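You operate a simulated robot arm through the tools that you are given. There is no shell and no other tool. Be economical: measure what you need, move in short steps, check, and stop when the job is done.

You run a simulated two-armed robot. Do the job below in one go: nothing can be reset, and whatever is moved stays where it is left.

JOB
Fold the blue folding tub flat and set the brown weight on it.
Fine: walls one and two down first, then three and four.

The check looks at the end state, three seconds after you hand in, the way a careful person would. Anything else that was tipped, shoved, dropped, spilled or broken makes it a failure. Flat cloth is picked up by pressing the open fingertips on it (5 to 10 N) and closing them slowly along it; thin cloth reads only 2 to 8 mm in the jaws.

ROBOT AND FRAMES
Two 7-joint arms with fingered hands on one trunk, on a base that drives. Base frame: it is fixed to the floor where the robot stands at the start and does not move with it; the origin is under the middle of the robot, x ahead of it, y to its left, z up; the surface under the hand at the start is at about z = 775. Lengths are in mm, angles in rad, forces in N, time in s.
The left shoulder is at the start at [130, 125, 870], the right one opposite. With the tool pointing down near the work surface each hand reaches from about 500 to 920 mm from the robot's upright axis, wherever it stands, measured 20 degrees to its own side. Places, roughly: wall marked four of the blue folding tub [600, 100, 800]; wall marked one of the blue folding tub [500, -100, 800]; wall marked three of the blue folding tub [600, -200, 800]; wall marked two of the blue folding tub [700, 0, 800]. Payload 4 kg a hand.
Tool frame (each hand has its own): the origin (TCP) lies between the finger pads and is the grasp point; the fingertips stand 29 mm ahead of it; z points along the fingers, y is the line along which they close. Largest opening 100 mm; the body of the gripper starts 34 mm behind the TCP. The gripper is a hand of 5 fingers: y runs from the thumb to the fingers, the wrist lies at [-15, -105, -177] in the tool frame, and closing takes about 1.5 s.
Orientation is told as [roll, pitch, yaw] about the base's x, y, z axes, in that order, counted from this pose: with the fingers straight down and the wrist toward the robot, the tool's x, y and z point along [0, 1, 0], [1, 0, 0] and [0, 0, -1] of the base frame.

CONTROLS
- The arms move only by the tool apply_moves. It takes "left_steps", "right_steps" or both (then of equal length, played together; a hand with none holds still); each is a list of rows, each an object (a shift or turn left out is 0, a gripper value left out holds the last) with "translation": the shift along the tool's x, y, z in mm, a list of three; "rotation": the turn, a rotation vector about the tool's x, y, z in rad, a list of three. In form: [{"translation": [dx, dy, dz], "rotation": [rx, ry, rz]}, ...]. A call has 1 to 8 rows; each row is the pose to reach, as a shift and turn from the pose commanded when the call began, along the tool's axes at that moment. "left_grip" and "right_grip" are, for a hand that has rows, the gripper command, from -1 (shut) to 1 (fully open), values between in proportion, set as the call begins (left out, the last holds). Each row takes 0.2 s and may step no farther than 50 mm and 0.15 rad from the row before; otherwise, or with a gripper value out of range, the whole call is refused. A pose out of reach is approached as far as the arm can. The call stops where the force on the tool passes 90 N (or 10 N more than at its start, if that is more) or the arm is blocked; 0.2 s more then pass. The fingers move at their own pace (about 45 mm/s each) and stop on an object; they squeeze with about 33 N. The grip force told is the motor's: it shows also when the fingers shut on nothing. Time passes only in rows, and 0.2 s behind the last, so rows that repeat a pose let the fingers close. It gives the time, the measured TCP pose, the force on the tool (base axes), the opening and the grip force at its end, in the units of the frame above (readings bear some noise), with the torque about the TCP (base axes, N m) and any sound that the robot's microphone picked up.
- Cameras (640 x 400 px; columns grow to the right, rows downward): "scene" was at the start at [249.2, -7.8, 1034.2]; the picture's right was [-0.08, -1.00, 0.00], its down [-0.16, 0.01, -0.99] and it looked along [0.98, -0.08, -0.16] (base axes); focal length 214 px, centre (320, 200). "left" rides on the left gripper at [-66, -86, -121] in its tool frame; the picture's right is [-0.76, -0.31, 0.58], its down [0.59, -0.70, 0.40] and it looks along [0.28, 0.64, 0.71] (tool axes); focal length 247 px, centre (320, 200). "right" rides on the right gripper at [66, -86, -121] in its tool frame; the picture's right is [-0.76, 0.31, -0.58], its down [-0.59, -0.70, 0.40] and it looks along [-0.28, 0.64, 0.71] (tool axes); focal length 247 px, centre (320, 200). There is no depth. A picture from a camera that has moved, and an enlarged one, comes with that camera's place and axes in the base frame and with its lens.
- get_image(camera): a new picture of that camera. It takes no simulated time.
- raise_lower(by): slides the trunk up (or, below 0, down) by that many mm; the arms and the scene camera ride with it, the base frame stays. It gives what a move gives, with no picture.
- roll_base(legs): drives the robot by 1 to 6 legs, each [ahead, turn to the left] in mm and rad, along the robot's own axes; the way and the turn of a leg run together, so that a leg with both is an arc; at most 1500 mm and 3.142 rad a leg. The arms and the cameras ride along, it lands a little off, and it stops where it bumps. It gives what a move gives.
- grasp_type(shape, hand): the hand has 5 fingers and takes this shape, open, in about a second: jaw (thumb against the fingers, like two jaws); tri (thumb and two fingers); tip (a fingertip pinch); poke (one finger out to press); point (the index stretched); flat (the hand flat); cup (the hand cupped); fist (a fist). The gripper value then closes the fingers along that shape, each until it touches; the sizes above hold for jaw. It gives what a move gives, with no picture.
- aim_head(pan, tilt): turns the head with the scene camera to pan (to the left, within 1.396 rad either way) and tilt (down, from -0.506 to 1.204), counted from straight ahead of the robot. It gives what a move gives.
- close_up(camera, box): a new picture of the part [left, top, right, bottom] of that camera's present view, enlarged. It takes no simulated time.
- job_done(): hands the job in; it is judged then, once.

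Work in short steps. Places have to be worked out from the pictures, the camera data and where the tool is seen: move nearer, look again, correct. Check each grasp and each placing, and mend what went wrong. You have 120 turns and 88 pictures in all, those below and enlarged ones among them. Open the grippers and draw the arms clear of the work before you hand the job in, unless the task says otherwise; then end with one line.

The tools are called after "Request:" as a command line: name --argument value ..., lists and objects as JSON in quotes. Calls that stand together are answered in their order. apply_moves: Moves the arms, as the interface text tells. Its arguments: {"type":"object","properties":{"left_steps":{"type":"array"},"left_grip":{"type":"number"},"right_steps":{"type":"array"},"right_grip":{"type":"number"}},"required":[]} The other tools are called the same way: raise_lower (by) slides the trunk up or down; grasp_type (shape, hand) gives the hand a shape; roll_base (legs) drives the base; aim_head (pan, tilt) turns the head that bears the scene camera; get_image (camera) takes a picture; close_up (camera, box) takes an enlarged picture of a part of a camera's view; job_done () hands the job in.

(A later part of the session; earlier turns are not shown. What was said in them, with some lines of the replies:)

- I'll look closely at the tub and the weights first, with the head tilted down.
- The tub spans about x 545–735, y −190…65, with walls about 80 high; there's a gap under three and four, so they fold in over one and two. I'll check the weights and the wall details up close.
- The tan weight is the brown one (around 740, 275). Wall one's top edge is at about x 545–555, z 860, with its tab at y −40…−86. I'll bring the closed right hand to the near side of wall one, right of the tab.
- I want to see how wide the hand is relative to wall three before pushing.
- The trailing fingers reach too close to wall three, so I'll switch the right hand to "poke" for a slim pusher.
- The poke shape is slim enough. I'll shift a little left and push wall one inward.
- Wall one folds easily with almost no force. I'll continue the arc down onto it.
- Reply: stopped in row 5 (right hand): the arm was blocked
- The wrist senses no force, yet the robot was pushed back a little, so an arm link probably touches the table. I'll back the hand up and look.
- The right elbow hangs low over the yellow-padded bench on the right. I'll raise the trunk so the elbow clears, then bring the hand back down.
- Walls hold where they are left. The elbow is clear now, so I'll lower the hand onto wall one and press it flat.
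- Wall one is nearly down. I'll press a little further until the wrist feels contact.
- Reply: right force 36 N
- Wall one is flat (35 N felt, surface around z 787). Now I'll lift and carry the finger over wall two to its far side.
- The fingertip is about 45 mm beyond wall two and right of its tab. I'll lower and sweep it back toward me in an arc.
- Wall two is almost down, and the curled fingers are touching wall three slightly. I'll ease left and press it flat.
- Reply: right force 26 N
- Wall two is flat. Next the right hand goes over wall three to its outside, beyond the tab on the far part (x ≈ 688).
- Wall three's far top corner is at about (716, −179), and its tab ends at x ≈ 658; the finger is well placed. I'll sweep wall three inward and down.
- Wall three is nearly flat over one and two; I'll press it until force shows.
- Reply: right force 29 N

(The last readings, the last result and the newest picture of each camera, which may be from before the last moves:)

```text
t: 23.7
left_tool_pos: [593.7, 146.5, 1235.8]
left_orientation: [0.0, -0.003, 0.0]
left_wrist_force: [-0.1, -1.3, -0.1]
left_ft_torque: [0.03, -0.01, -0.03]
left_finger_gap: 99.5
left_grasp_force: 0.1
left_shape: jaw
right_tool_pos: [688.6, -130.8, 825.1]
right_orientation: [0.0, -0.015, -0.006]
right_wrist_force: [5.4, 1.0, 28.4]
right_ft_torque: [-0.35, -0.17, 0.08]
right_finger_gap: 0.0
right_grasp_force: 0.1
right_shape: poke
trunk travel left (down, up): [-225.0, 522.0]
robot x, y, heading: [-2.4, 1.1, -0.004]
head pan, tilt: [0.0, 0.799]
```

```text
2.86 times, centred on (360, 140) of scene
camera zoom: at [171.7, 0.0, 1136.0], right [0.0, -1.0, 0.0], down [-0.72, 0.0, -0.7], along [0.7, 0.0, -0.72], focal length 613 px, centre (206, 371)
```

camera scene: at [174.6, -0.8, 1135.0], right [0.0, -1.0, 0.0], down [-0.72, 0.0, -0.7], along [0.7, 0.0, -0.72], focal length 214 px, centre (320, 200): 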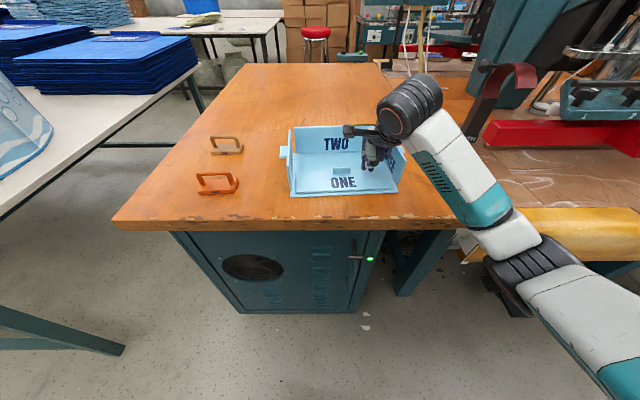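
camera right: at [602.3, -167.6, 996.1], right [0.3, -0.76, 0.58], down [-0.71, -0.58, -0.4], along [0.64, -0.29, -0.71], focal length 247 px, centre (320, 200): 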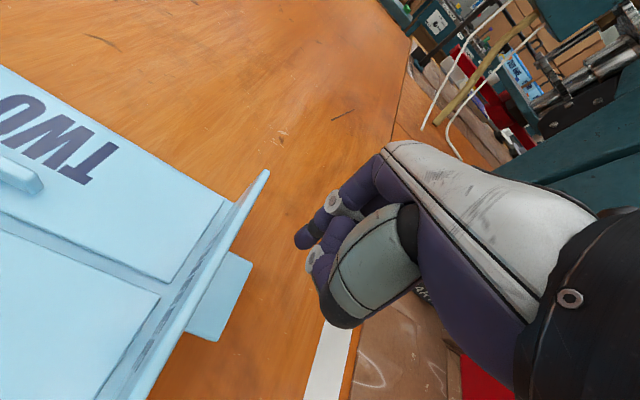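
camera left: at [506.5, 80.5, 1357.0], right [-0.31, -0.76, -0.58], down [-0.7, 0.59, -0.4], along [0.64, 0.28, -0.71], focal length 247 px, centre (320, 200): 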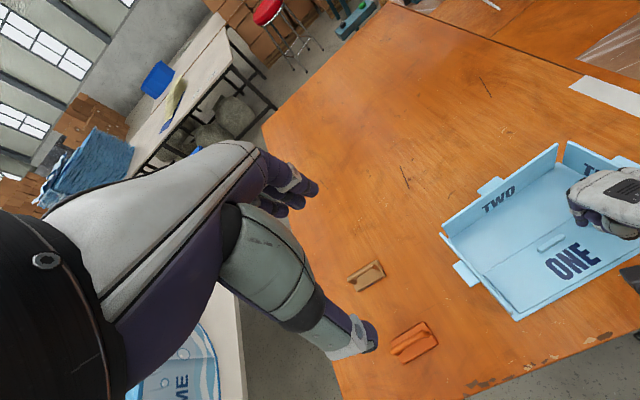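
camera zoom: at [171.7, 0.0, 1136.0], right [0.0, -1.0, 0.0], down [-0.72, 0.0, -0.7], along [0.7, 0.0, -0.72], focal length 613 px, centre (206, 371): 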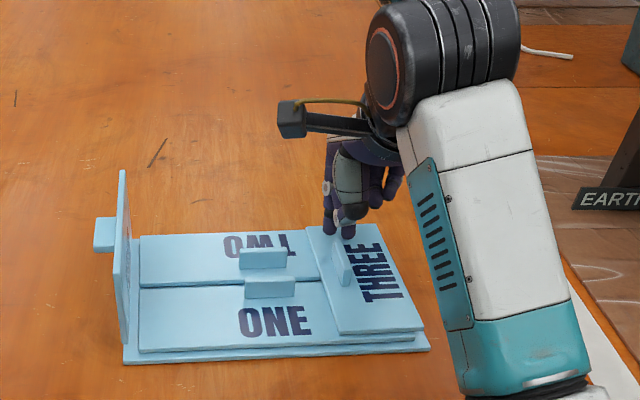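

Wall three is flat. I'll withdraw the right hand up and to the right, and shape the left hand for poking.

Request:
apply_moves --right_steps '[{"translation": [0, 0, -48]}, {"translation": [0, 0, -96]}, {"translation": [0, 0, -144]}, {"translation": [-35, -20, -170]}, {"translation": [-70, -45, -190]}, {"translation": [-105, -70, -210]}, {"translation": [-135, -95, -235]}]'

Request:
grasp_type --hand "left" --shape "poke"

Request:
apply_moves --left_steps '[{"translation": [0, 11, 42]}, {"translation": [0, 22, 84]}, {"translation": [0, 33, 126]}, {"translation": [0, 44, 168]}, {"translation": [0, 55, 210]}, {"translation": [0, 66, 252]}, {"translation": [0, 78, 294]}, {"translation": [0, 82, 320]}]'

Request:
get_image --camera "scene"

Request:
get_image --camera "left"

```text
t: 25.3
left_tool_pos: [594.7, 144.4, 1235.8]
left_orientation: [0.002, 0.0, 0.0]
left_wrist_force: [-0.3, -0.1, -0.3]
left_ft_torque: [0.01, 0.0, -0.01]
left_finger_gap: 99.7
left_grasp_force: 0.0
left_shape: jaw
right_tool_pos: [587.4, -265.2, 1054.8]
right_orientation: [0.0, 0.002, -0.007]
right_wrist_force: [-0.3, -0.7, 0.1]
right_ft_torque: [-0.02, -0.01, -0.02]
right_finger_gap: 0.0
right_grasp_force: 0.2
right_shape: poke
trunk travel left (down, up): [-225.0, 522.0]
robot x, y, heading: [-1.6, -2.8, 0.006]
head pan, tilt: [0.0, 0.799]
```

```text
t: 26.2
left_tool_pos: [594.7, 148.7, 1234.0]
left_orientation: [0.0, 0.001, 0.005]
left_wrist_force: [-0.4, 0.4, 0.3]
left_ft_torque: [-0.05, 0.0, 0.01]
left_finger_gap: 0.5
left_grasp_force: 0.1
left_shape: poke
right_tool_pos: [590.5, -260.8, 1054.2]
right_orientation: [-0.001, 0.002, -0.002]
right_wrist_force: [0.5, -0.9, -1.7]
right_ft_torque: [0.0, 0.0, 0.04]
right_finger_gap: 0.0
right_grasp_force: 0.1
right_shape: poke
trunk travel left (down, up): [-225.0, 522.0]
robot x, y, heading: [0.2, -2.7, -0.001]
head pan, tilt: [0.0, 0.799]
```

```text
t: 28.0
left_tool_pos: [678.2, 145.7, 917.0]
left_orientation: [0.0, -0.002, 0.001]
left_wrist_force: [-1.1, -0.1, 0.0]
left_ft_torque: [-0.03, -0.01, 0.0]
left_finger_gap: 0.0
left_grasp_force: 0.1
left_shape: poke
right_tool_pos: [589.3, -265.1, 1054.4]
right_orientation: [0.001, 0.001, -0.006]
right_wrist_force: [-0.3, 0.0, -0.4]
right_ft_torque: [0.0, -0.03, 0.0]
right_finger_gap: 0.0
right_grasp_force: 0.1
right_shape: poke
trunk travel left (down, up): [-225.0, 522.0]
robot x, y, heading: [-2.8, -0.2, -0.0]
head pan, tilt: [0.0, 0.799]
```

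```text
51 pictures are left
camera scene: at [174.2, -0.7, 1135.1], right [0.0, -1.0, 0.0], down [-0.72, 0.0, -0.7], along [0.7, 0.0, -0.72], focal length 214 px, centre (320, 200)
```

scene: 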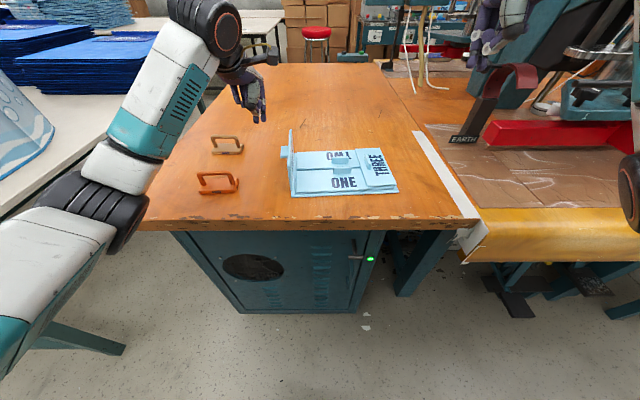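

```text
50 pictures are left
camera left: at [591.4, 81.2, 1036.9], right [-0.31, -0.76, -0.58], down [-0.7, 0.59, -0.4], along [0.64, 0.28, -0.71], focal length 247 px, centre (320, 200)
```

left: 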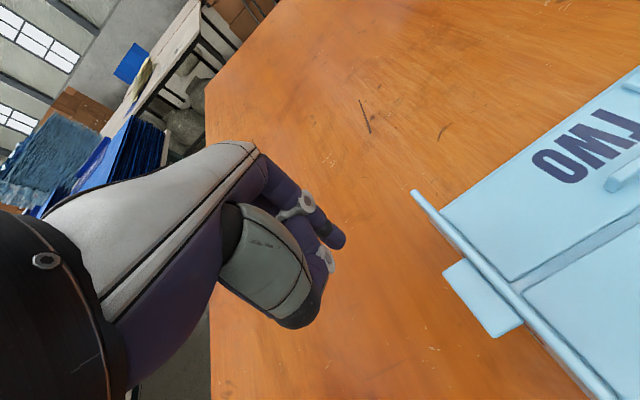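

The left finger is outside wall four, beyond its tab. I'll sweep wall four inward and down, mirroring wall three.

Request:
apply_moves --left_steps '[{"translation": [0, -6, 49]}, {"translation": [-35, -6, 51]}, {"translation": [-65, -6, 51]}, {"translation": [-85, -6, 51]}, {"translation": [-102, -6, 53]}, {"translation": [-114, -6, 61]}, {"translation": [-121, -6, 71]}, {"translation": [-125, -6, 82]}]'

Request:
close_up --camera "scene" --box '[230, 70, 410, 210]'

Request:
get_image --camera "right"

```text
t: 29.8
left_tool_pos: [671.0, 19.0, 833.8]
left_orientation: [0.002, 0.0, -0.001]
left_wrist_force: [0.0, -0.6, -0.4]
left_ft_torque: [0.03, 0.01, 0.03]
left_finger_gap: 0.0
left_grasp_force: 0.1
left_shape: poke
right_tool_pos: [589.7, -266.0, 1054.4]
right_orientation: [0.0, 0.0, -0.007]
right_wrist_force: [0.0, -0.2, -1.0]
right_ft_torque: [0.0, 0.0, 0.0]
right_finger_gap: 0.1
right_grasp_force: 0.1
right_shape: poke
trunk travel left (down, up): [-225.0, 522.0]
robot x, y, heading: [-1.5, -1.0, -0.003]
head pan, tilt: [0.0, 0.799]
```

```text
2.86 times, centred on (320, 140) of scene
camera zoom: at [174.1, -0.8, 1135.1], right [0.0, -1.0, 0.0], down [-0.72, 0.0, -0.7], along [0.7, 0.0, -0.72], focal length 613 px, centre (320, 371)
```

zoom: 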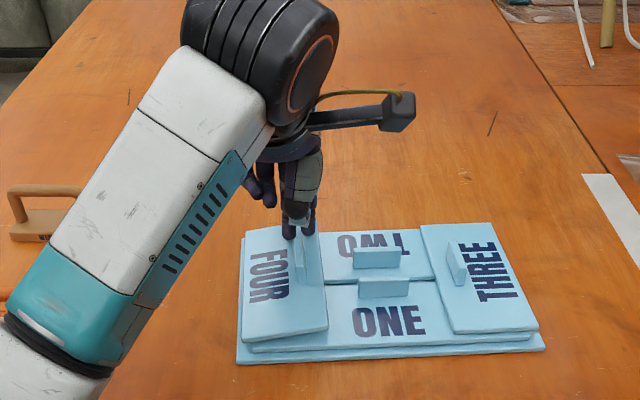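

```text
48 pictures are left
camera right: at [503.8, -199.7, 1174.8], right [0.3, -0.76, 0.58], down [-0.71, -0.58, -0.4], along [0.64, -0.29, -0.71], focal length 247 px, centre (320, 200)
```

right: 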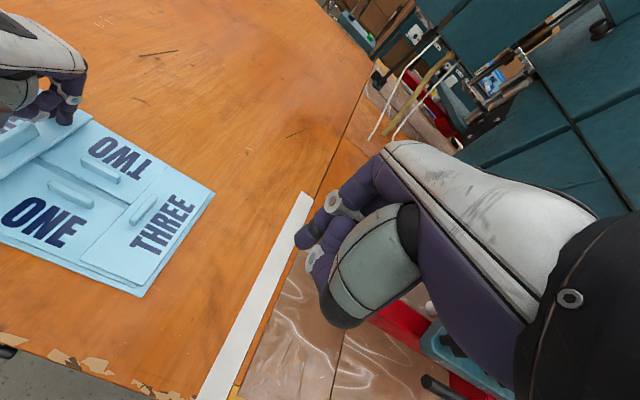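

Wall four is nearly down; I'll press it flat.

Request:
apply_moves --left_steps '[{"translation": [6, 0, 4]}, {"translation": [8, 0, 8]}, {"translation": [8, 0, 12]}, {"translation": [8, 0, 15]}]'

Request:
close_up --camera "scene" --box '[230, 70, 410, 210]'

```text
t: 30.8
left_tool_pos: [671.9, 26.2, 825.1]
left_orientation: [-0.001, -0.013, 0.0]
left_wrist_force: [8.1, -0.2, 30.5]
left_ft_torque: [0.4, -0.26, -0.07]
left_finger_gap: 0.0
left_grasp_force: 0.1
left_shape: poke
right_tool_pos: [587.0, -264.8, 1055.8]
right_orientation: [-0.002, -0.002, -0.007]
right_wrist_force: [0.5, 0.7, 0.7]
right_ft_torque: [0.03, 0.0, 0.02]
right_finger_gap: 0.1
right_grasp_force: 0.1
right_shape: poke
trunk travel left (down, up): [-225.0, 522.0]
robot x, y, heading: [3.0, -2.2, -0.005]
head pan, tilt: [0.0, 0.799]
```

```text
2.86 times, centred on (320, 140) of scene
camera zoom: at [172.0, -1.0, 1136.0], right [0.0, -1.0, 0.0], down [-0.72, 0.0, -0.7], along [0.7, 0.0, -0.72], focal length 613 px, centre (320, 371)
```

zoom: 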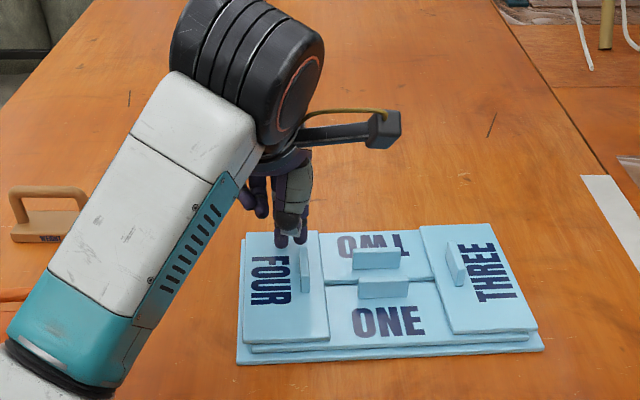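

All four walls are flat. I'll lift the left hand, reshape it to jaw, and go over the brown weight for a look.

Request:
apply_moves --left_steps '[{"translation": [0, 0, -48]}, {"translation": [0, 0, -96]}, {"translation": [0, 0, -144]}, {"translation": [0, 0, -180]}, {"translation": [45, 0, -190]}, {"translation": [90, 0, -190]}, {"translation": [130, 10, -190]}]'

Request:
grasp_type --hand "left" --shape "jaw"

Request:
get_image --camera "scene"

Request:
get_image --camera "left"

```text
t: 32.4
left_tool_pos: [680.0, 159.4, 1007.5]
left_orientation: [0.002, 0.001, -0.001]
left_wrist_force: [0.1, 0.9, 0.4]
left_ft_torque: [0.01, 0.0, 0.02]
left_finger_gap: 0.1
left_grasp_force: 0.1
left_shape: poke
right_tool_pos: [589.5, -265.2, 1054.1]
right_orientation: [0.001, -0.001, -0.008]
right_wrist_force: [0.4, -0.3, -0.3]
right_ft_torque: [0.0, -0.02, 0.01]
right_finger_gap: 0.0
right_grasp_force: 0.1
right_shape: poke
trunk travel left (down, up): [-225.0, 522.0]
robot x, y, heading: [-1.4, 0.3, -0.002]
head pan, tilt: [0.0, 0.799]
```

```text
t: 33.3
left_tool_pos: [679.9, 157.3, 1007.9]
left_orientation: [0.003, 0.0, 0.0]
left_wrist_force: [0.1, -0.5, 0.1]
left_ft_torque: [-0.03, 0.01, 0.02]
left_finger_gap: 99.9
left_grasp_force: 0.0
left_shape: jaw
right_tool_pos: [589.8, -266.4, 1053.6]
right_orientation: [-0.001, 0.0, -0.007]
right_wrist_force: [0.8, 0.4, -0.4]
right_ft_torque: [-0.01, 0.0, -0.01]
right_finger_gap: 0.0
right_grasp_force: 0.0
right_shape: poke
trunk travel left (down, up): [-225.0, 522.0]
robot x, y, heading: [1.0, -4.0, -0.001]
head pan, tilt: [0.0, 0.799]
```

```text
46 pictures are left
camera scene: at [174.1, -0.7, 1135.1], right [0.0, -1.0, 0.0], down [-0.72, 0.0, -0.7], along [0.7, 0.0, -0.72], focal length 214 px, centre (320, 200)
```

scene: 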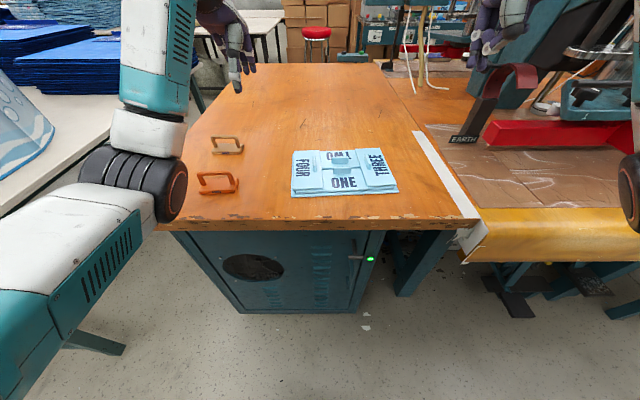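

```text
45 pictures are left
camera left: at [592.8, 93.9, 1128.0], right [-0.31, -0.76, -0.58], down [-0.7, 0.59, -0.4], along [0.64, 0.28, -0.71], focal length 247 px, centre (320, 200)
```

left: 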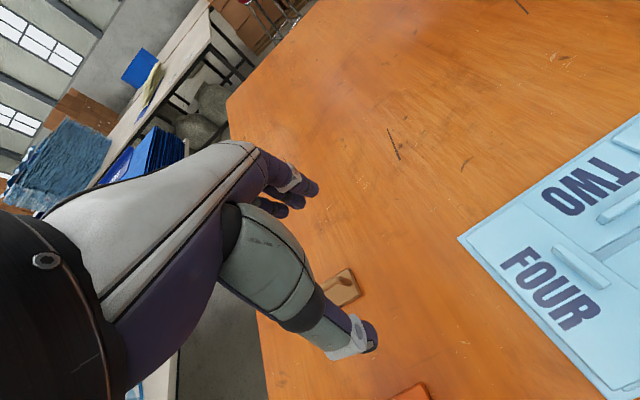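

I'll measure the brown weight and the tub in enlarged scene views.

Request:
close_up --camera "scene" --box '[185, 120, 265, 200]'

Request:
close_up --camera "scene" --box '[280, 135, 410, 210]'

```text
5.00 times, centred on (225, 160) of scene
camera zoom: at [174.1, -0.7, 1135.1], right [0.0, -1.0, 0.0], down [-0.72, 0.0, -0.7], along [0.7, 0.0, -0.72], focal length 1072 px, centre (795, 400)
```

zoom: 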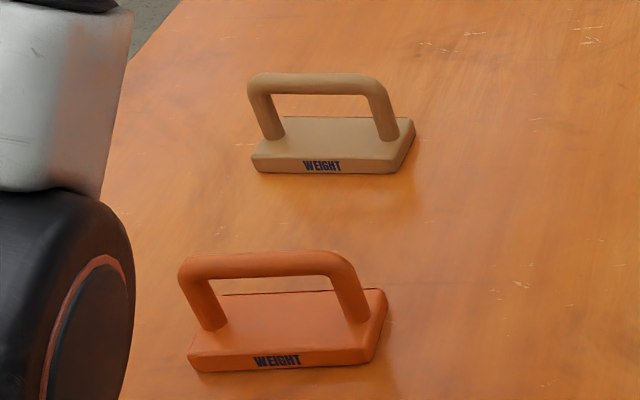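

```text
4.92 times, centred on (345, 172) of scene
camera zoom: at [174.1, -0.7, 1135.1], right [0.0, -1.0, 0.0], down [-0.72, 0.0, -0.7], along [0.7, 0.0, -0.72], focal length 1056 px, centre (197, 335)
```

zoom: 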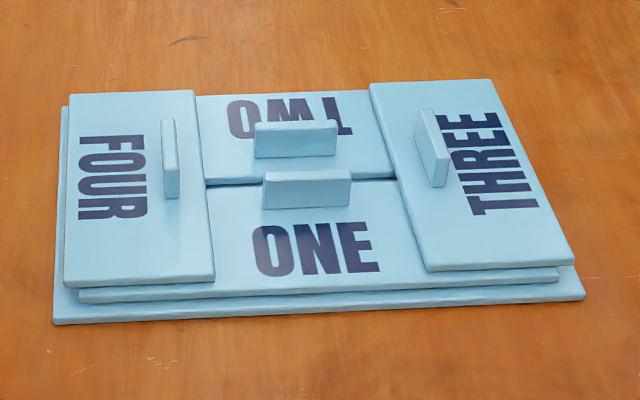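

The brown weight's centre is about (729, 275), bar height about z 825, lying along y. The open strip on wall four, nearer than its tab, is x 537–600 and y −8…62, so the weight (≈ 85 × 40) fits at (567, 20). I'll move over the handle.

Request:
apply_moves --left_steps '[{"translation": [40, 16, 0]}, {"translation": [80, 33, 0]}, {"translation": [114, 49, 0]}, {"translation": [114, 49, 45]}, {"translation": [114, 49, 90]}]'

Request:
aim_head --pan 0.5 --tilt 0.8

Request:
get_image --camera "scene"

Request:
get_image --camera "left"

```text
t: 34.5
left_tool_pos: [731.0, 273.0, 920.3]
left_orientation: [0.002, 0.001, -0.002]
left_wrist_force: [0.4, 0.1, 0.4]
left_ft_torque: [-0.03, -0.02, -0.02]
left_finger_gap: 99.7
left_grasp_force: 0.1
left_shape: jaw
right_tool_pos: [589.1, -265.1, 1054.7]
right_orientation: [-0.001, 0.001, -0.006]
right_wrist_force: [0.1, 0.1, -0.2]
right_ft_torque: [-0.02, -0.03, 0.0]
right_finger_gap: 0.0
right_grasp_force: 0.2
right_shape: poke
trunk travel left (down, up): [-225.0, 522.0]
robot x, y, heading: [-0.8, 0.6, 0.005]
head pan, tilt: [0.0, 0.799]
```

```text
t: 35.4
left_tool_pos: [730.6, 272.5, 920.3]
left_orientation: [0.001, 0.0, 0.001]
left_wrist_force: [-0.5, 0.3, -0.5]
left_ft_torque: [-0.01, 0.03, -0.01]
left_finger_gap: 99.8
left_grasp_force: 0.1
left_shape: jaw
right_tool_pos: [589.9, -265.3, 1055.0]
right_orientation: [-0.002, -0.001, -0.008]
right_wrist_force: [-0.1, -0.4, 0.4]
right_ft_torque: [0.02, 0.0, 0.05]
right_finger_gap: 0.0
right_grasp_force: 0.0
right_shape: poke
trunk travel left (down, up): [-225.0, 522.0]
robot x, y, heading: [-1.3, -0.9, -0.0]
head pan, tilt: [0.499, 0.799]
```

```text
42 pictures are left
camera scene: at [164.3, 37.9, 1135.1], right [0.48, -0.88, 0.0], down [-0.63, -0.34, -0.7], along [0.61, 0.33, -0.72], focal length 214 px, centre (320, 200)
```

scene: 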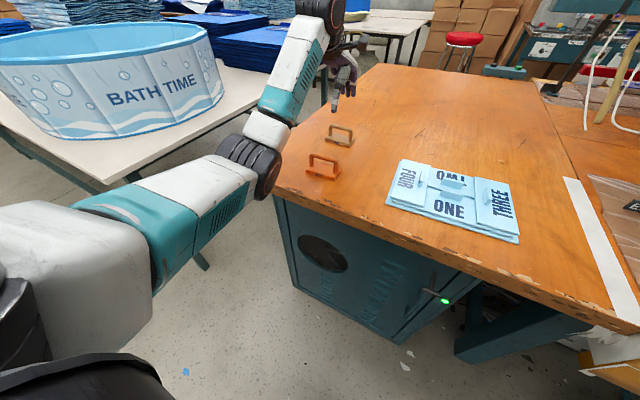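

```text
41 pictures are left
camera left: at [643.9, 207.2, 1039.9], right [-0.31, -0.76, -0.58], down [-0.7, 0.59, -0.4], along [0.64, 0.28, -0.71], focal length 247 px, centre (320, 200)
```

left: 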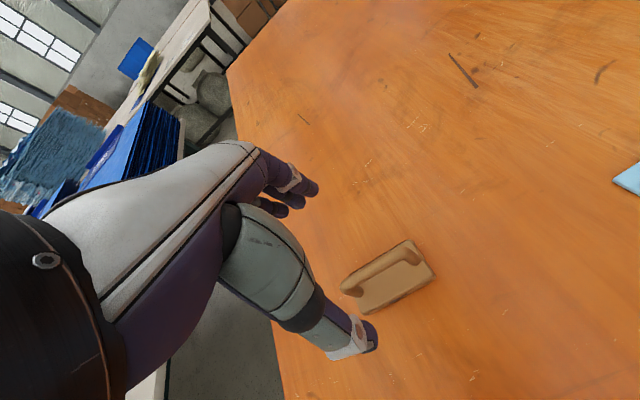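

The left elbow sits near the table corner, so I'll raise the trunk another 100 mm for clearance before descending.

Request:
raise_lower --by 100

Request:
apply_moves --left_steps '[{"translation": [-4, -2, 45]}, {"translation": [-4, -2, 90]}, {"translation": [-4, -2, 130]}, {"translation": [-4, -2, 155]}]'

Request:
get_image --camera "scene"

Request:
get_image --camera "left"

```text
t: 36.7
left_tool_pos: [732.1, 271.0, 1017.0]
left_orientation: [0.002, 0.002, -0.001]
left_wrist_force: [0.1, -0.3, -0.3]
left_ft_torque: [-0.02, 0.04, -0.05]
left_finger_gap: 100.1
left_grasp_force: 0.1
left_shape: jaw
right_tool_pos: [592.7, -265.5, 1153.5]
right_orientation: [0.0, 0.0, -0.008]
right_wrist_force: [0.7, 0.8, -0.5]
right_ft_torque: [-0.02, 0.06, -0.01]
right_finger_gap: 0.0
right_grasp_force: 0.0
right_shape: poke
trunk travel left (down, up): [-325.0, 422.0]
robot x, y, heading: [-0.1, 1.8, 0.001]
head pan, tilt: [0.499, 0.799]
```

```text
t: 37.7
left_tool_pos: [729.8, 267.9, 861.6]
left_orientation: [-0.001, 0.001, 0.0]
left_wrist_force: [-0.2, 0.0, 0.3]
left_ft_torque: [0.03, -0.01, 0.02]
left_finger_gap: 99.7
left_grasp_force: 0.0
left_shape: jaw
right_tool_pos: [591.5, -265.0, 1153.5]
right_orientation: [0.001, -0.001, -0.006]
right_wrist_force: [0.0, 0.1, 0.9]
right_ft_torque: [-0.01, 0.0, -0.03]
right_finger_gap: 0.0
right_grasp_force: 0.1
right_shape: poke
trunk travel left (down, up): [-325.0, 422.0]
robot x, y, heading: [-1.6, 1.4, 0.005]
head pan, tilt: [0.499, 0.799]
```

```text
40 pictures are left
camera scene: at [133.7, 38.0, 1238.0], right [0.48, -0.88, 0.0], down [-0.63, -0.34, -0.7], along [0.61, 0.33, -0.72], focal length 214 px, centre (320, 200)
```

scene: 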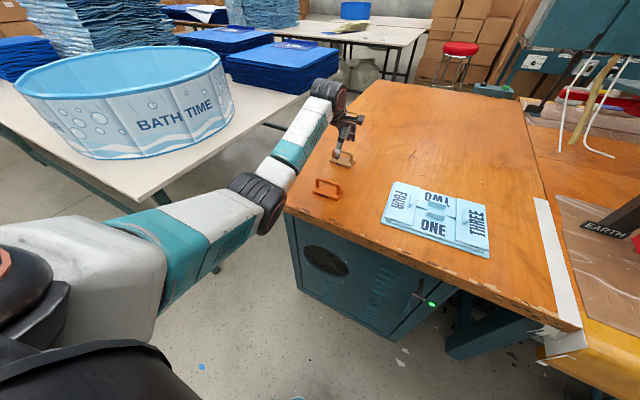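

```text
39 pictures are left
camera left: at [643.2, 202.4, 982.2], right [-0.31, -0.76, -0.58], down [-0.7, 0.59, -0.4], along [0.64, 0.28, -0.71], focal length 247 px, centre (320, 200)
```

left: 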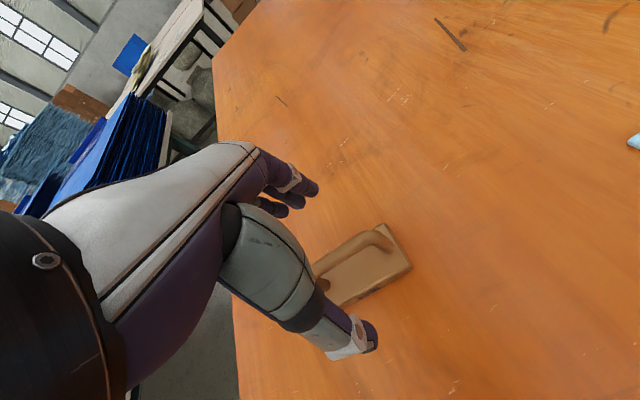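

The handle lies between thumb and fingers, and the elbow is clear. I'll descend to bar height and close.

Request:
apply_moves --left_steps '[{"translation": [2, -4, 18]}, {"translation": [2, -4, 34]}]'

Request:
apply_moves --left_steps '[{"translation": [0, 0, 0]}, {"translation": [0, 0, 0]}, {"translation": [0, 0, 0]}, {"translation": [0, 0, 0]}, {"translation": [0, 0, 0]}, {"translation": [0, 0, 0]}, {"translation": [0, 0, 0]}, {"translation": [0, 0, 0]}]' --left_grip -1

Request:
get_image --camera "left"

Request:
close_up --camera "scene" --box '[290, 80, 390, 210]'

```text
t: 38.3
left_tool_pos: [726.9, 268.7, 828.1]
left_orientation: [0.002, 0.0, -0.001]
left_wrist_force: [0.2, 0.2, -0.5]
left_ft_torque: [-0.01, -0.02, 0.02]
left_finger_gap: 100.0
left_grasp_force: 0.0
left_shape: jaw
right_tool_pos: [590.1, -265.5, 1152.5]
right_orientation: [0.0, 0.001, -0.006]
right_wrist_force: [-0.2, 0.3, -0.1]
right_ft_torque: [0.0, 0.02, 0.0]
right_finger_gap: 0.1
right_grasp_force: 0.1
right_shape: poke
trunk travel left (down, up): [-325.0, 422.0]
robot x, y, heading: [0.5, -2.2, 0.0]
head pan, tilt: [0.499, 0.799]
```

```text
t: 40.1
left_tool_pos: [727.2, 268.7, 826.4]
left_orientation: [0.003, 0.002, -0.001]
left_wrist_force: [-0.6, 1.2, 0.9]
left_ft_torque: [-0.04, 0.0, 0.0]
left_finger_gap: 3.8
left_grasp_force: 33.6
left_shape: jaw
right_tool_pos: [590.9, -265.0, 1153.0]
right_orientation: [0.0, 0.001, -0.007]
right_wrist_force: [0.2, 0.1, -0.2]
right_ft_torque: [0.03, 0.0, 0.0]
right_finger_gap: 0.0
right_grasp_force: 0.0
right_shape: poke
trunk travel left (down, up): [-325.0, 422.0]
robot x, y, heading: [0.4, -2.5, 0.002]
head pan, tilt: [0.499, 0.799]
```

```text
38 pictures are left
camera left: at [640.0, 204.8, 947.2], right [-0.31, -0.76, -0.58], down [-0.7, 0.59, -0.4], along [0.64, 0.28, -0.71], focal length 247 px, centre (320, 200)
```

left: 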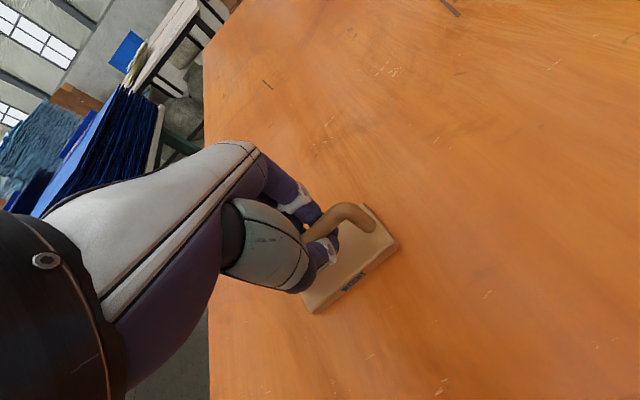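

```text
3.08 times, centred on (340, 145) of scene
camera zoom: at [134.0, 38.1, 1237.9], right [0.48, -0.88, 0.0], down [-0.63, -0.34, -0.7], along [0.61, 0.33, -0.72], focal length 660 px, centre (258, 369)
```

zoom: 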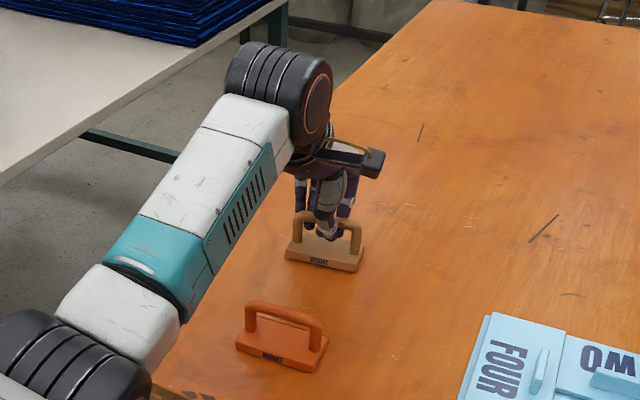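

Fingers closed around the bar. I'll lift gently to test the hold.

Request:
apply_moves --left_steps '[{"translation": [0, 0, -10]}, {"translation": [0, 0, -25]}, {"translation": [0, 0, -40]}, {"translation": [0, 0, -40]}]'

Request:
get_image --camera "left"

Request:
close_up --camera "scene" --box '[290, 80, 390, 210]'

```text
t: 41.1
left_tool_pos: [726.5, 270.5, 866.5]
left_orientation: [0.001, 0.003, 0.0]
left_wrist_force: [-0.3, 0.6, -2.8]
left_ft_torque: [-0.05, -0.01, -0.03]
left_finger_gap: 4.1
left_grasp_force: 33.2
left_shape: jaw
right_tool_pos: [592.4, -264.6, 1152.0]
right_orientation: [-0.001, 0.0, -0.007]
right_wrist_force: [0.1, -0.2, 1.2]
right_ft_torque: [0.03, 0.02, -0.01]
right_finger_gap: 0.0
right_grasp_force: 0.1
right_shape: poke
trunk travel left (down, up): [-325.0, 422.0]
robot x, y, heading: [3.8, -1.4, 0.003]
head pan, tilt: [0.499, 0.799]
```

```text
36 pictures are left
camera left: at [639.3, 205.7, 988.1], right [-0.31, -0.76, -0.58], down [-0.7, 0.59, -0.4], along [0.64, 0.28, -0.71], focal length 247 px, centre (320, 200)
```

left: 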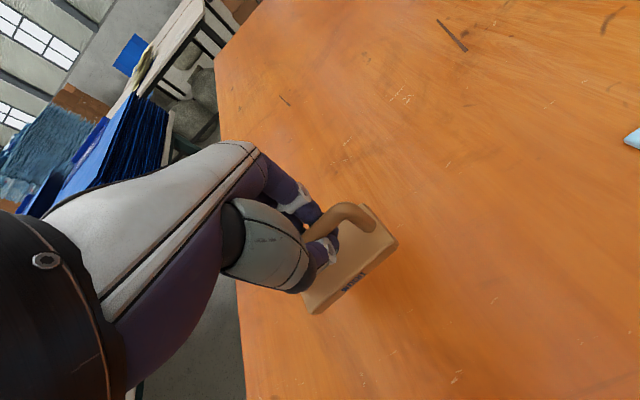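

```text
3.08 times, centred on (340, 145) of scene
camera zoom: at [134.1, 38.1, 1237.9], right [0.48, -0.88, 0.0], down [-0.63, -0.34, -0.7], along [0.61, 0.33, -0.72], focal length 660 px, centre (258, 369)
```

zoom: 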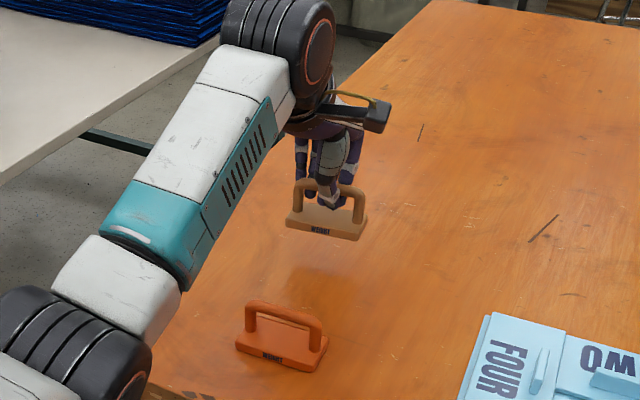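

The weight hangs securely. I'll lift further and carry it above wall four's near part.

Request:
apply_moves --left_steps '[{"translation": [0, 0, -45]}, {"translation": [0, 0, -85]}, {"translation": [-42, -26, -85]}, {"translation": [-84, -53, -85]}, {"translation": [-126, -80, -85]}, {"translation": [-168, -107, -85]}, {"translation": [-210, -134, -85]}, {"translation": [-252, -160, -85]}]'

Request:
aim_head --pan 0 --tilt 0.9

Request:
get_image --camera "scene"

Request:
get_image --camera "left"

Request:
get_image --camera "right"

```text
t: 42.9
left_tool_pos: [568.2, 18.9, 952.9]
left_orientation: [0.0, 0.001, 0.001]
left_wrist_force: [0.4, 0.4, -4.4]
left_ft_torque: [-0.02, 0.05, -0.01]
left_finger_gap: 4.2
left_grasp_force: 33.3
left_shape: jaw
right_tool_pos: [590.8, -266.2, 1153.1]
right_orientation: [0.0, -0.001, -0.007]
right_wrist_force: [-0.8, -0.1, -0.1]
right_ft_torque: [0.04, 0.03, 0.02]
right_finger_gap: 0.0
right_grasp_force: 0.0
right_shape: poke
trunk travel left (down, up): [-325.0, 422.0]
robot x, y, heading: [-2.6, 0.3, 0.003]
head pan, tilt: [0.499, 0.799]
```

```text
t: 43.9
left_tool_pos: [567.6, 19.0, 950.8]
left_orientation: [0.002, 0.002, 0.0]
left_wrist_force: [-0.2, -1.0, -3.7]
left_ft_torque: [-0.05, 0.03, -0.02]
left_finger_gap: 4.1
left_grasp_force: 32.9
left_shape: jaw
right_tool_pos: [592.3, -266.4, 1153.7]
right_orientation: [0.0, 0.001, -0.007]
right_wrist_force: [-0.2, -0.6, -0.6]
right_ft_torque: [-0.02, -0.02, -0.02]
right_finger_gap: 0.1
right_grasp_force: 0.0
right_shape: poke
trunk travel left (down, up): [-325.0, 422.0]
robot x, y, heading: [3.1, -2.0, 0.002]
head pan, tilt: [0.0, 0.901]
```

```text
34 pictures are left
camera scene: at [138.6, -0.7, 1230.1], right [0.0, -1.0, 0.0], down [-0.78, 0.0, -0.62], along [0.62, 0.0, -0.78], focal length 214 px, centre (320, 200)
```

scene: 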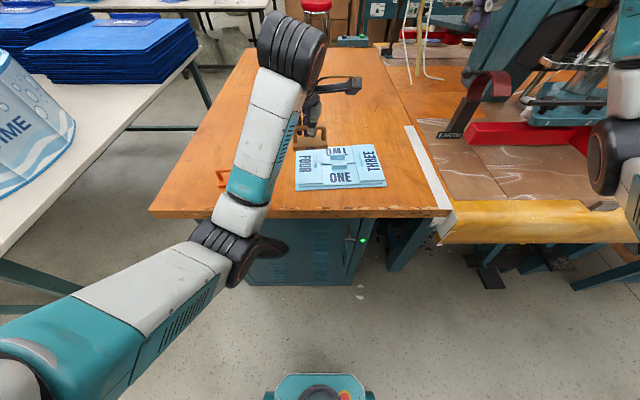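

```text
33 pictures are left
camera left: at [481.3, -44.9, 1072.5], right [-0.31, -0.76, -0.58], down [-0.7, 0.59, -0.4], along [0.64, 0.28, -0.71], focal length 247 px, centre (320, 200)
```

left: 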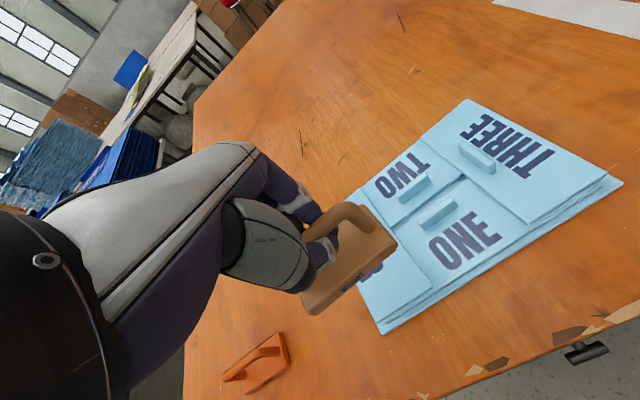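

```text
32 pictures are left
camera right: at [505.8, -199.7, 1273.7], right [0.3, -0.76, 0.58], down [-0.71, -0.58, -0.4], along [0.64, -0.29, -0.71], focal length 247 px, centre (320, 200)
```

right: 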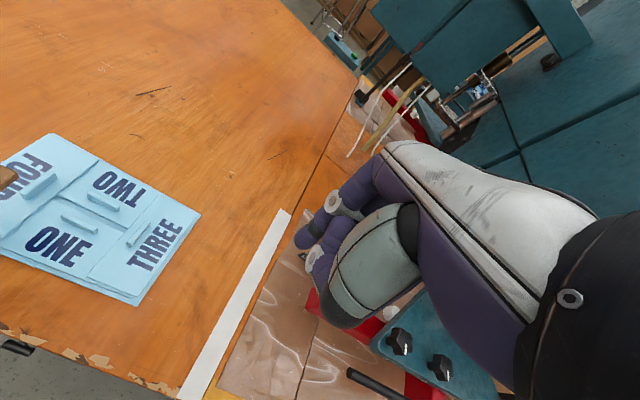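

The weight's centre is about (566, 22), already turned like the tub. I'll lower it to just above wall four and check.

Request:
apply_moves --left_steps '[{"translation": [0, -2, 35]}, {"translation": [0, -2, 70]}, {"translation": [0, -2, 90]}]'

Request:
close_up --camera "scene" --box '[270, 110, 400, 200]'

Request:
close_up --camera "left" --box '[270, 130, 470, 350]'

```text
t: 44.7
left_tool_pos: [562.7, 17.6, 864.0]
left_orientation: [0.0, 0.002, 0.0]
left_wrist_force: [0.1, 0.9, -3.8]
left_ft_torque: [0.01, 0.02, 0.0]
left_finger_gap: 4.2
left_grasp_force: 32.7
left_shape: jaw
right_tool_pos: [590.6, -266.1, 1152.6]
right_orientation: [0.001, 0.003, -0.007]
right_wrist_force: [0.2, 0.2, -0.3]
right_ft_torque: [0.0, 0.02, 0.0]
right_finger_gap: 0.0
right_grasp_force: 0.0
right_shape: poke
trunk travel left (down, up): [-325.0, 422.0]
robot x, y, heading: [0.7, 0.7, 0.002]
head pan, tilt: [0.0, 0.901]
```

```text
4.44 times, centred on (335, 155) of scene
camera zoom: at [138.6, -0.8, 1230.1], right [0.0, -1.0, 0.0], down [-0.78, 0.0, -0.62], along [0.62, 0.0, -0.78], focal length 953 px, centre (253, 400)
```

zoom: 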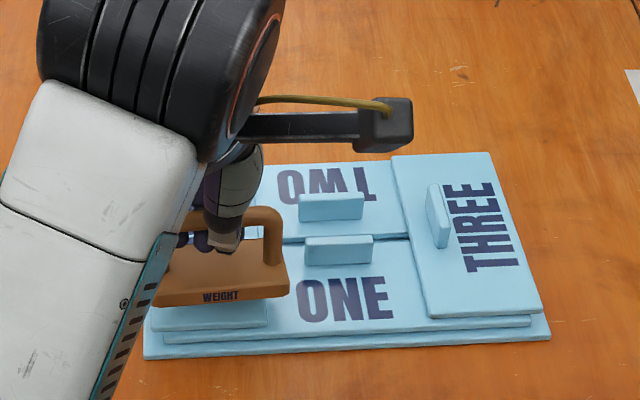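

```text
1.82 times, centred on (370, 240) of left
camera zoom: at [475.8, -47.7, 983.5], right [-0.31, -0.76, -0.58], down [-0.7, 0.59, -0.4], along [0.64, 0.28, -0.71], focal length 449 px, centre (229, 127)
```

zoom: 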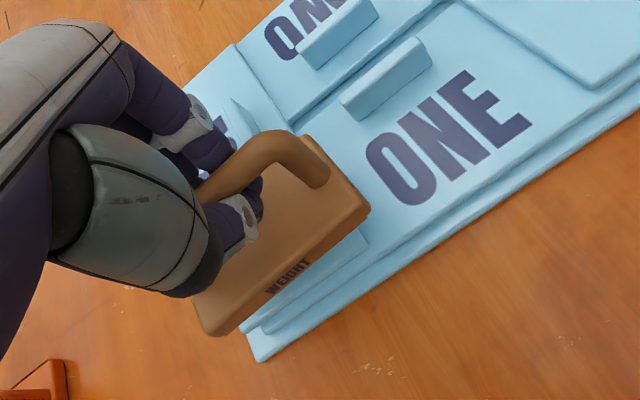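

Placement looks right: over wall four, short of the tab. I'll lower the last ~16 mm slowly until contact.

Request:
apply_moves --left_steps '[{"translation": [0, 1, 6]}, {"translation": [0, 1, 11]}, {"translation": [0, 1, 15]}, {"translation": [0, 1, 18]}]'

Request:
close_up --camera "scene" --box '[270, 110, 400, 200]'

Request:
close_up --camera "left" --box '[270, 130, 470, 350]'

```text
t: 45.7
left_tool_pos: [563.1, 17.4, 846.7]
left_orientation: [0.0, 0.001, 0.0]
left_wrist_force: [-0.5, 0.1, -2.9]
left_ft_torque: [-0.04, -0.05, 0.01]
left_finger_gap: 4.2
left_grasp_force: 33.1
left_shape: jaw
right_tool_pos: [592.1, -266.8, 1153.1]
right_orientation: [-0.001, 0.001, -0.008]
right_wrist_force: [0.5, 0.8, -0.1]
right_ft_torque: [0.01, 0.0, 0.0]
right_finger_gap: 0.2
right_grasp_force: 0.0
right_shape: poke
trunk travel left (down, up): [-325.0, 422.0]
robot x, y, heading: [1.7, 0.6, -0.003]
head pan, tilt: [0.0, 0.901]
```

```text
4.44 times, centred on (335, 155) of scene
camera zoom: at [138.3, -0.7, 1230.1], right [0.0, -1.0, 0.0], down [-0.78, 0.0, -0.62], along [0.62, 0.0, -0.78], focal length 953 px, centre (253, 400)
```

zoom: 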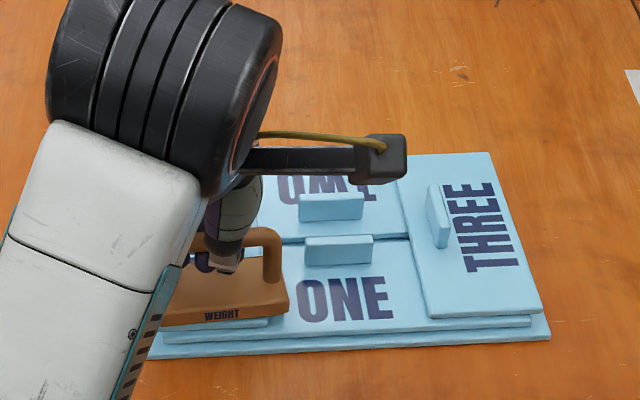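

```text
1.82 times, centred on (370, 240) of left
camera zoom: at [476.5, -47.4, 966.0], right [-0.31, -0.76, -0.58], down [-0.7, 0.59, -0.4], along [0.64, 0.28, -0.71], focal length 449 px, centre (229, 127)
```

zoom: 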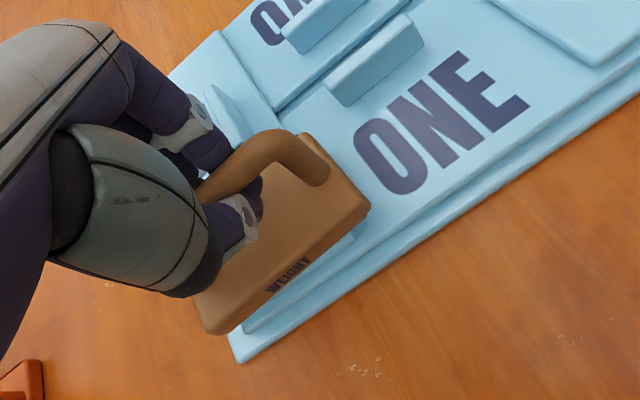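

Not quite touching yet. I'll shift 4 mm inward and keep lowering until the load comes off.

Request:
apply_moves --left_steps '[{"translation": [-4, 1, 0]}, {"translation": [-4, 1, 3]}, {"translation": [-4, 1, 6]}]'

```text
t: 46.5
left_tool_pos: [564.0, 13.1, 840.2]
left_orientation: [0.0, -0.004, 0.001]
left_wrist_force: [-1.1, -0.5, 2.9]
left_ft_torque: [-0.01, -0.04, -0.03]
left_finger_gap: 4.5
left_grasp_force: 32.4
left_shape: jaw
right_tool_pos: [591.8, -265.1, 1153.4]
right_orientation: [-0.001, 0.0, -0.008]
right_wrist_force: [-0.2, 0.4, -0.2]
right_ft_torque: [-0.03, -0.04, 0.0]
right_finger_gap: 0.3
right_grasp_force: 0.1
right_shape: poke
trunk travel left (down, up): [-325.0, 422.0]
robot x, y, heading: [-1.8, 0.4, -0.001]
head pan, tilt: [0.0, 0.901]
```

The weight rests on the wall (force reversed to +2.9 N). I'll open just enough to free the bar without touching the tab, and look.

Request:
apply_moves --left_steps '[{"translation": [0, 0, 0]}, {"translation": [0, 0, 0]}, {"translation": [0, 0, 0]}, {"translation": [0, 0, 0]}]' --left_grip -0.4

Request:
close_up --camera "left" --box '[270, 130, 470, 350]'

```text
t: 47.5
left_tool_pos: [564.2, 12.9, 841.0]
left_orientation: [0.002, 0.002, -0.001]
left_wrist_force: [0.7, -1.1, 0.3]
left_ft_torque: [-0.02, -0.01, 0.01]
left_finger_gap: 29.8
left_grasp_force: 0.0
left_shape: jaw
right_tool_pos: [591.6, -265.9, 1153.4]
right_orientation: [0.0, -0.001, -0.009]
right_wrist_force: [-0.3, -0.6, -0.7]
right_ft_torque: [-0.02, 0.0, 0.02]
right_finger_gap: 0.1
right_grasp_force: 0.1
right_shape: poke
trunk travel left (down, up): [-325.0, 422.0]
robot x, y, heading: [1.4, -2.2, 0.004]
head pan, tilt: [0.0, 0.901]
```

```text
1.82 times, centred on (370, 240) of left
camera zoom: at [477.7, -51.0, 959.9], right [-0.31, -0.76, -0.58], down [-0.7, 0.59, -0.4], along [0.64, 0.28, -0.71], focal length 449 px, centre (229, 127)
```

zoom: 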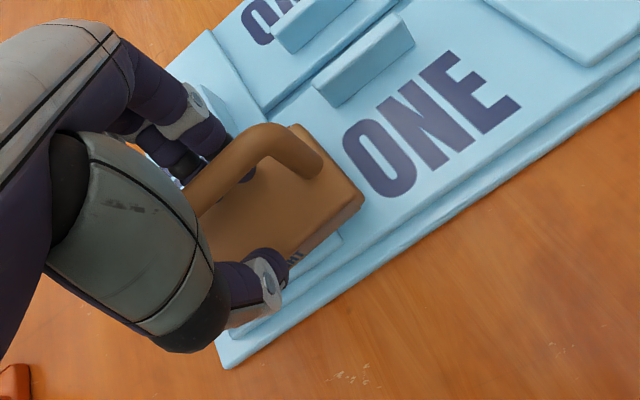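

The fingers are free of the bar. I'll lift straight up and check.

Request:
apply_moves --left_steps '[{"translation": [0, 0, -12]}, {"translation": [0, 0, -25]}, {"translation": [0, 0, -45]}, {"translation": [0, 0, -85]}, {"translation": [0, 0, -130]}, {"translation": [35, 0, -160]}, {"translation": [75, 0, -190]}, {"translation": [120, 0, -210]}]'

Request:
get_image --camera "scene"

Request:
close_up --camera "scene" --box '[270, 110, 400, 200]'

Request:
get_image --camera "left"

```text
t: 49.3
left_tool_pos: [584.2, 138.1, 1036.4]
left_orientation: [0.002, -0.001, 0.001]
left_wrist_force: [0.5, 0.2, 0.2]
left_ft_torque: [-0.01, 0.02, -0.01]
left_finger_gap: 29.8
left_grasp_force: 0.1
left_shape: jaw
left hand out of reach, approached as far as the arm can: row 7, 8
right_tool_pos: [591.3, -266.2, 1153.6]
right_orientation: [0.0, 0.001, -0.006]
right_wrist_force: [0.1, 0.0, 0.3]
right_ft_torque: [0.0, 0.02, -0.02]
right_finger_gap: 0.0
right_grasp_force: 0.0
right_shape: poke
trunk travel left (down, up): [-325.0, 422.0]
robot x, y, heading: [1.3, -1.9, -0.004]
head pan, tilt: [0.0, 0.901]
```

```text
26 pictures are left
camera scene: at [138.1, -0.7, 1230.1], right [0.0, -1.0, 0.0], down [-0.78, 0.0, -0.62], along [0.62, 0.0, -0.78], focal length 214 px, centre (320, 200)
```

scene: 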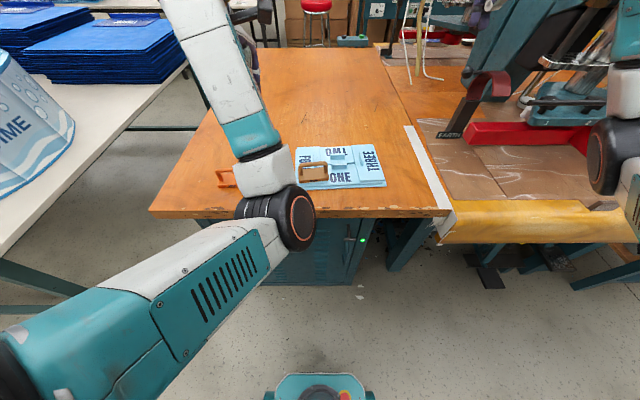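

```text
4.44 times, centred on (335, 155) of scene
camera zoom: at [138.1, -0.7, 1230.1], right [0.0, -1.0, 0.0], down [-0.78, 0.0, -0.62], along [0.62, 0.0, -0.78], focal length 953 px, centre (253, 400)
```

zoom: 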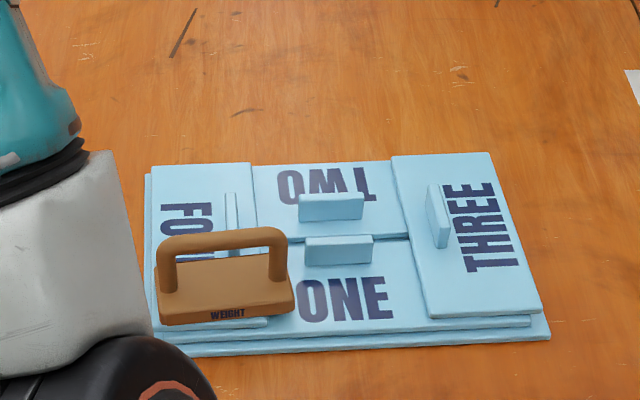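

```text
24 pictures are left
camera left: at [497.7, 73.3, 1155.9], right [-0.31, -0.76, -0.58], down [-0.7, 0.59, -0.4], along [0.64, 0.28, -0.71], focal length 247 px, centre (320, 200)
```

left: 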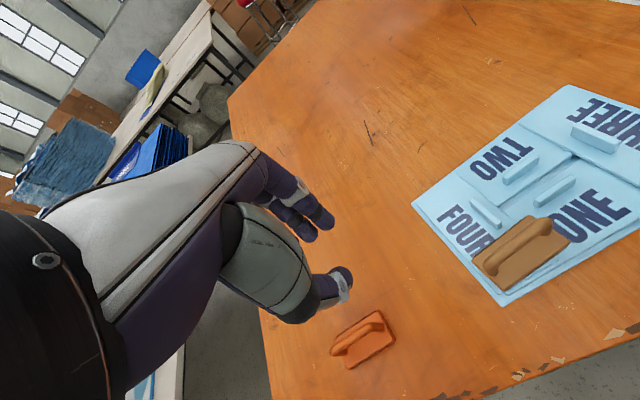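

The weight sits on the folded tub. I'll check that it is level, and open the left hand fully away from the work.

Request:
apply_moves --left_steps '[{"translation": [20, 15, -10]}, {"translation": [40, 30, -20]}, {"translation": [40, 30, -20]}, {"translation": [40, 30, -20]}, {"translation": [40, 30, -20]}]' --left_grip 1

Request:
grasp_type --hand "right" --shape "jaw"

Request:
close_up --camera "left" --box '[400, 80, 640, 340]'

Request:
close_up --camera "scene" --box '[280, 130, 400, 200]'

Request:
get_image --camera "right"

```text
t: 50.5
left_tool_pos: [615.0, 174.7, 1056.3]
left_orientation: [0.002, 0.002, -0.001]
left_wrist_force: [0.3, -0.2, -0.3]
left_ft_torque: [0.0, 0.01, 0.0]
left_finger_gap: 99.8
left_grasp_force: 0.0
left_shape: jaw
right_tool_pos: [592.0, -266.1, 1153.2]
right_orientation: [0.0, 0.001, -0.009]
right_wrist_force: [-0.3, 0.3, 0.1]
right_ft_torque: [0.02, 0.02, -0.02]
right_finger_gap: 0.3
right_grasp_force: 0.1
right_shape: poke
trunk travel left (down, up): [-325.0, 422.0]
robot x, y, heading: [-0.4, -0.4, -0.002]
head pan, tilt: [0.0, 0.901]
```

```text
t: 51.4
left_tool_pos: [614.7, 175.0, 1056.0]
left_orientation: [0.002, 0.0, 0.0]
left_wrist_force: [1.2, -0.5, -0.9]
left_ft_torque: [-0.01, 0.02, 0.0]
left_finger_gap: 100.0
left_grasp_force: 0.0
left_shape: jaw
right_tool_pos: [591.1, -265.7, 1153.0]
right_orientation: [-0.001, -0.002, -0.008]
right_wrist_force: [0.3, 0.3, -0.4]
right_ft_torque: [0.01, 0.01, 0.0]
right_finger_gap: 99.6
right_grasp_force: 0.2
right_shape: jaw
trunk travel left (down, up): [-325.0, 422.0]
robot x, y, heading: [1.0, -0.8, -0.004]
head pan, tilt: [0.0, 0.901]
```

```text
1.54 times, centred on (520, 210) of left
camera zoom: at [528.6, 110.5, 1175.8], right [-0.31, -0.76, -0.58], down [-0.7, 0.59, -0.4], along [0.64, 0.28, -0.71], focal length 380 px, centre (12, 185)
```

zoom: 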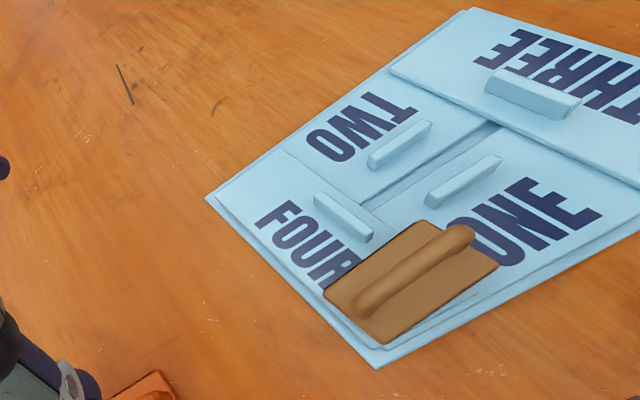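

```text
5.33 times, centred on (340, 165) of scene
camera zoom: at [138.3, -0.8, 1230.1], right [0.0, -1.0, 0.0], down [-0.78, 0.0, -0.62], along [0.62, 0.0, -0.78], focal length 1144 px, centre (213, 387)
```

zoom: 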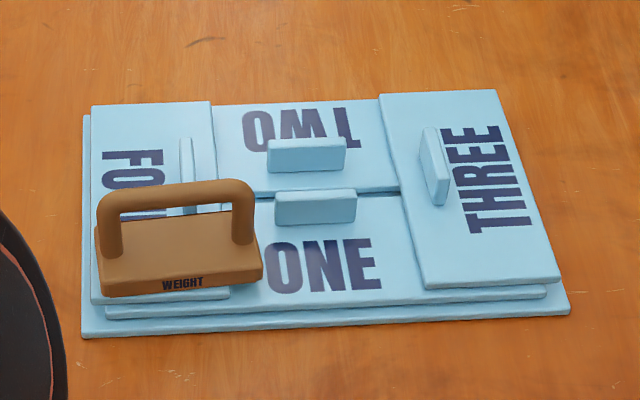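

```text
21 pictures are left
camera right: at [505.4, -199.7, 1273.9], right [0.3, -0.76, 0.58], down [-0.71, -0.58, -0.4], along [0.64, -0.29, -0.71], focal length 247 px, centre (320, 200)
```

right: 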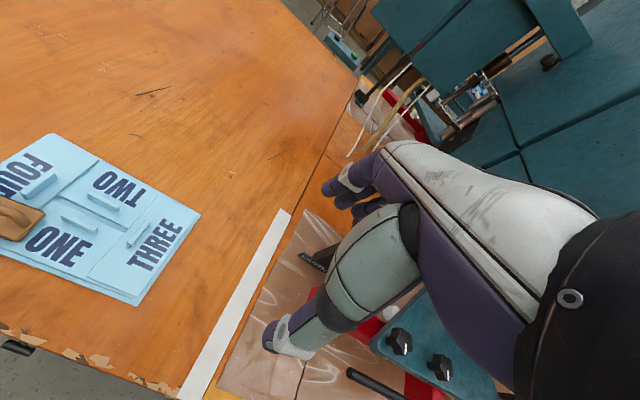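

The tub is flat, the brown weight sits level on it, the orange weight is where it was, and both hands are open and clear, so I'm handing in.

Request:
job_done

```text
The job is handed in.
```

The blue tub is folded flat (walls one and two first, then three and four), and the brown weight is sitting level on wall four, overhanging slightly toward wall one.
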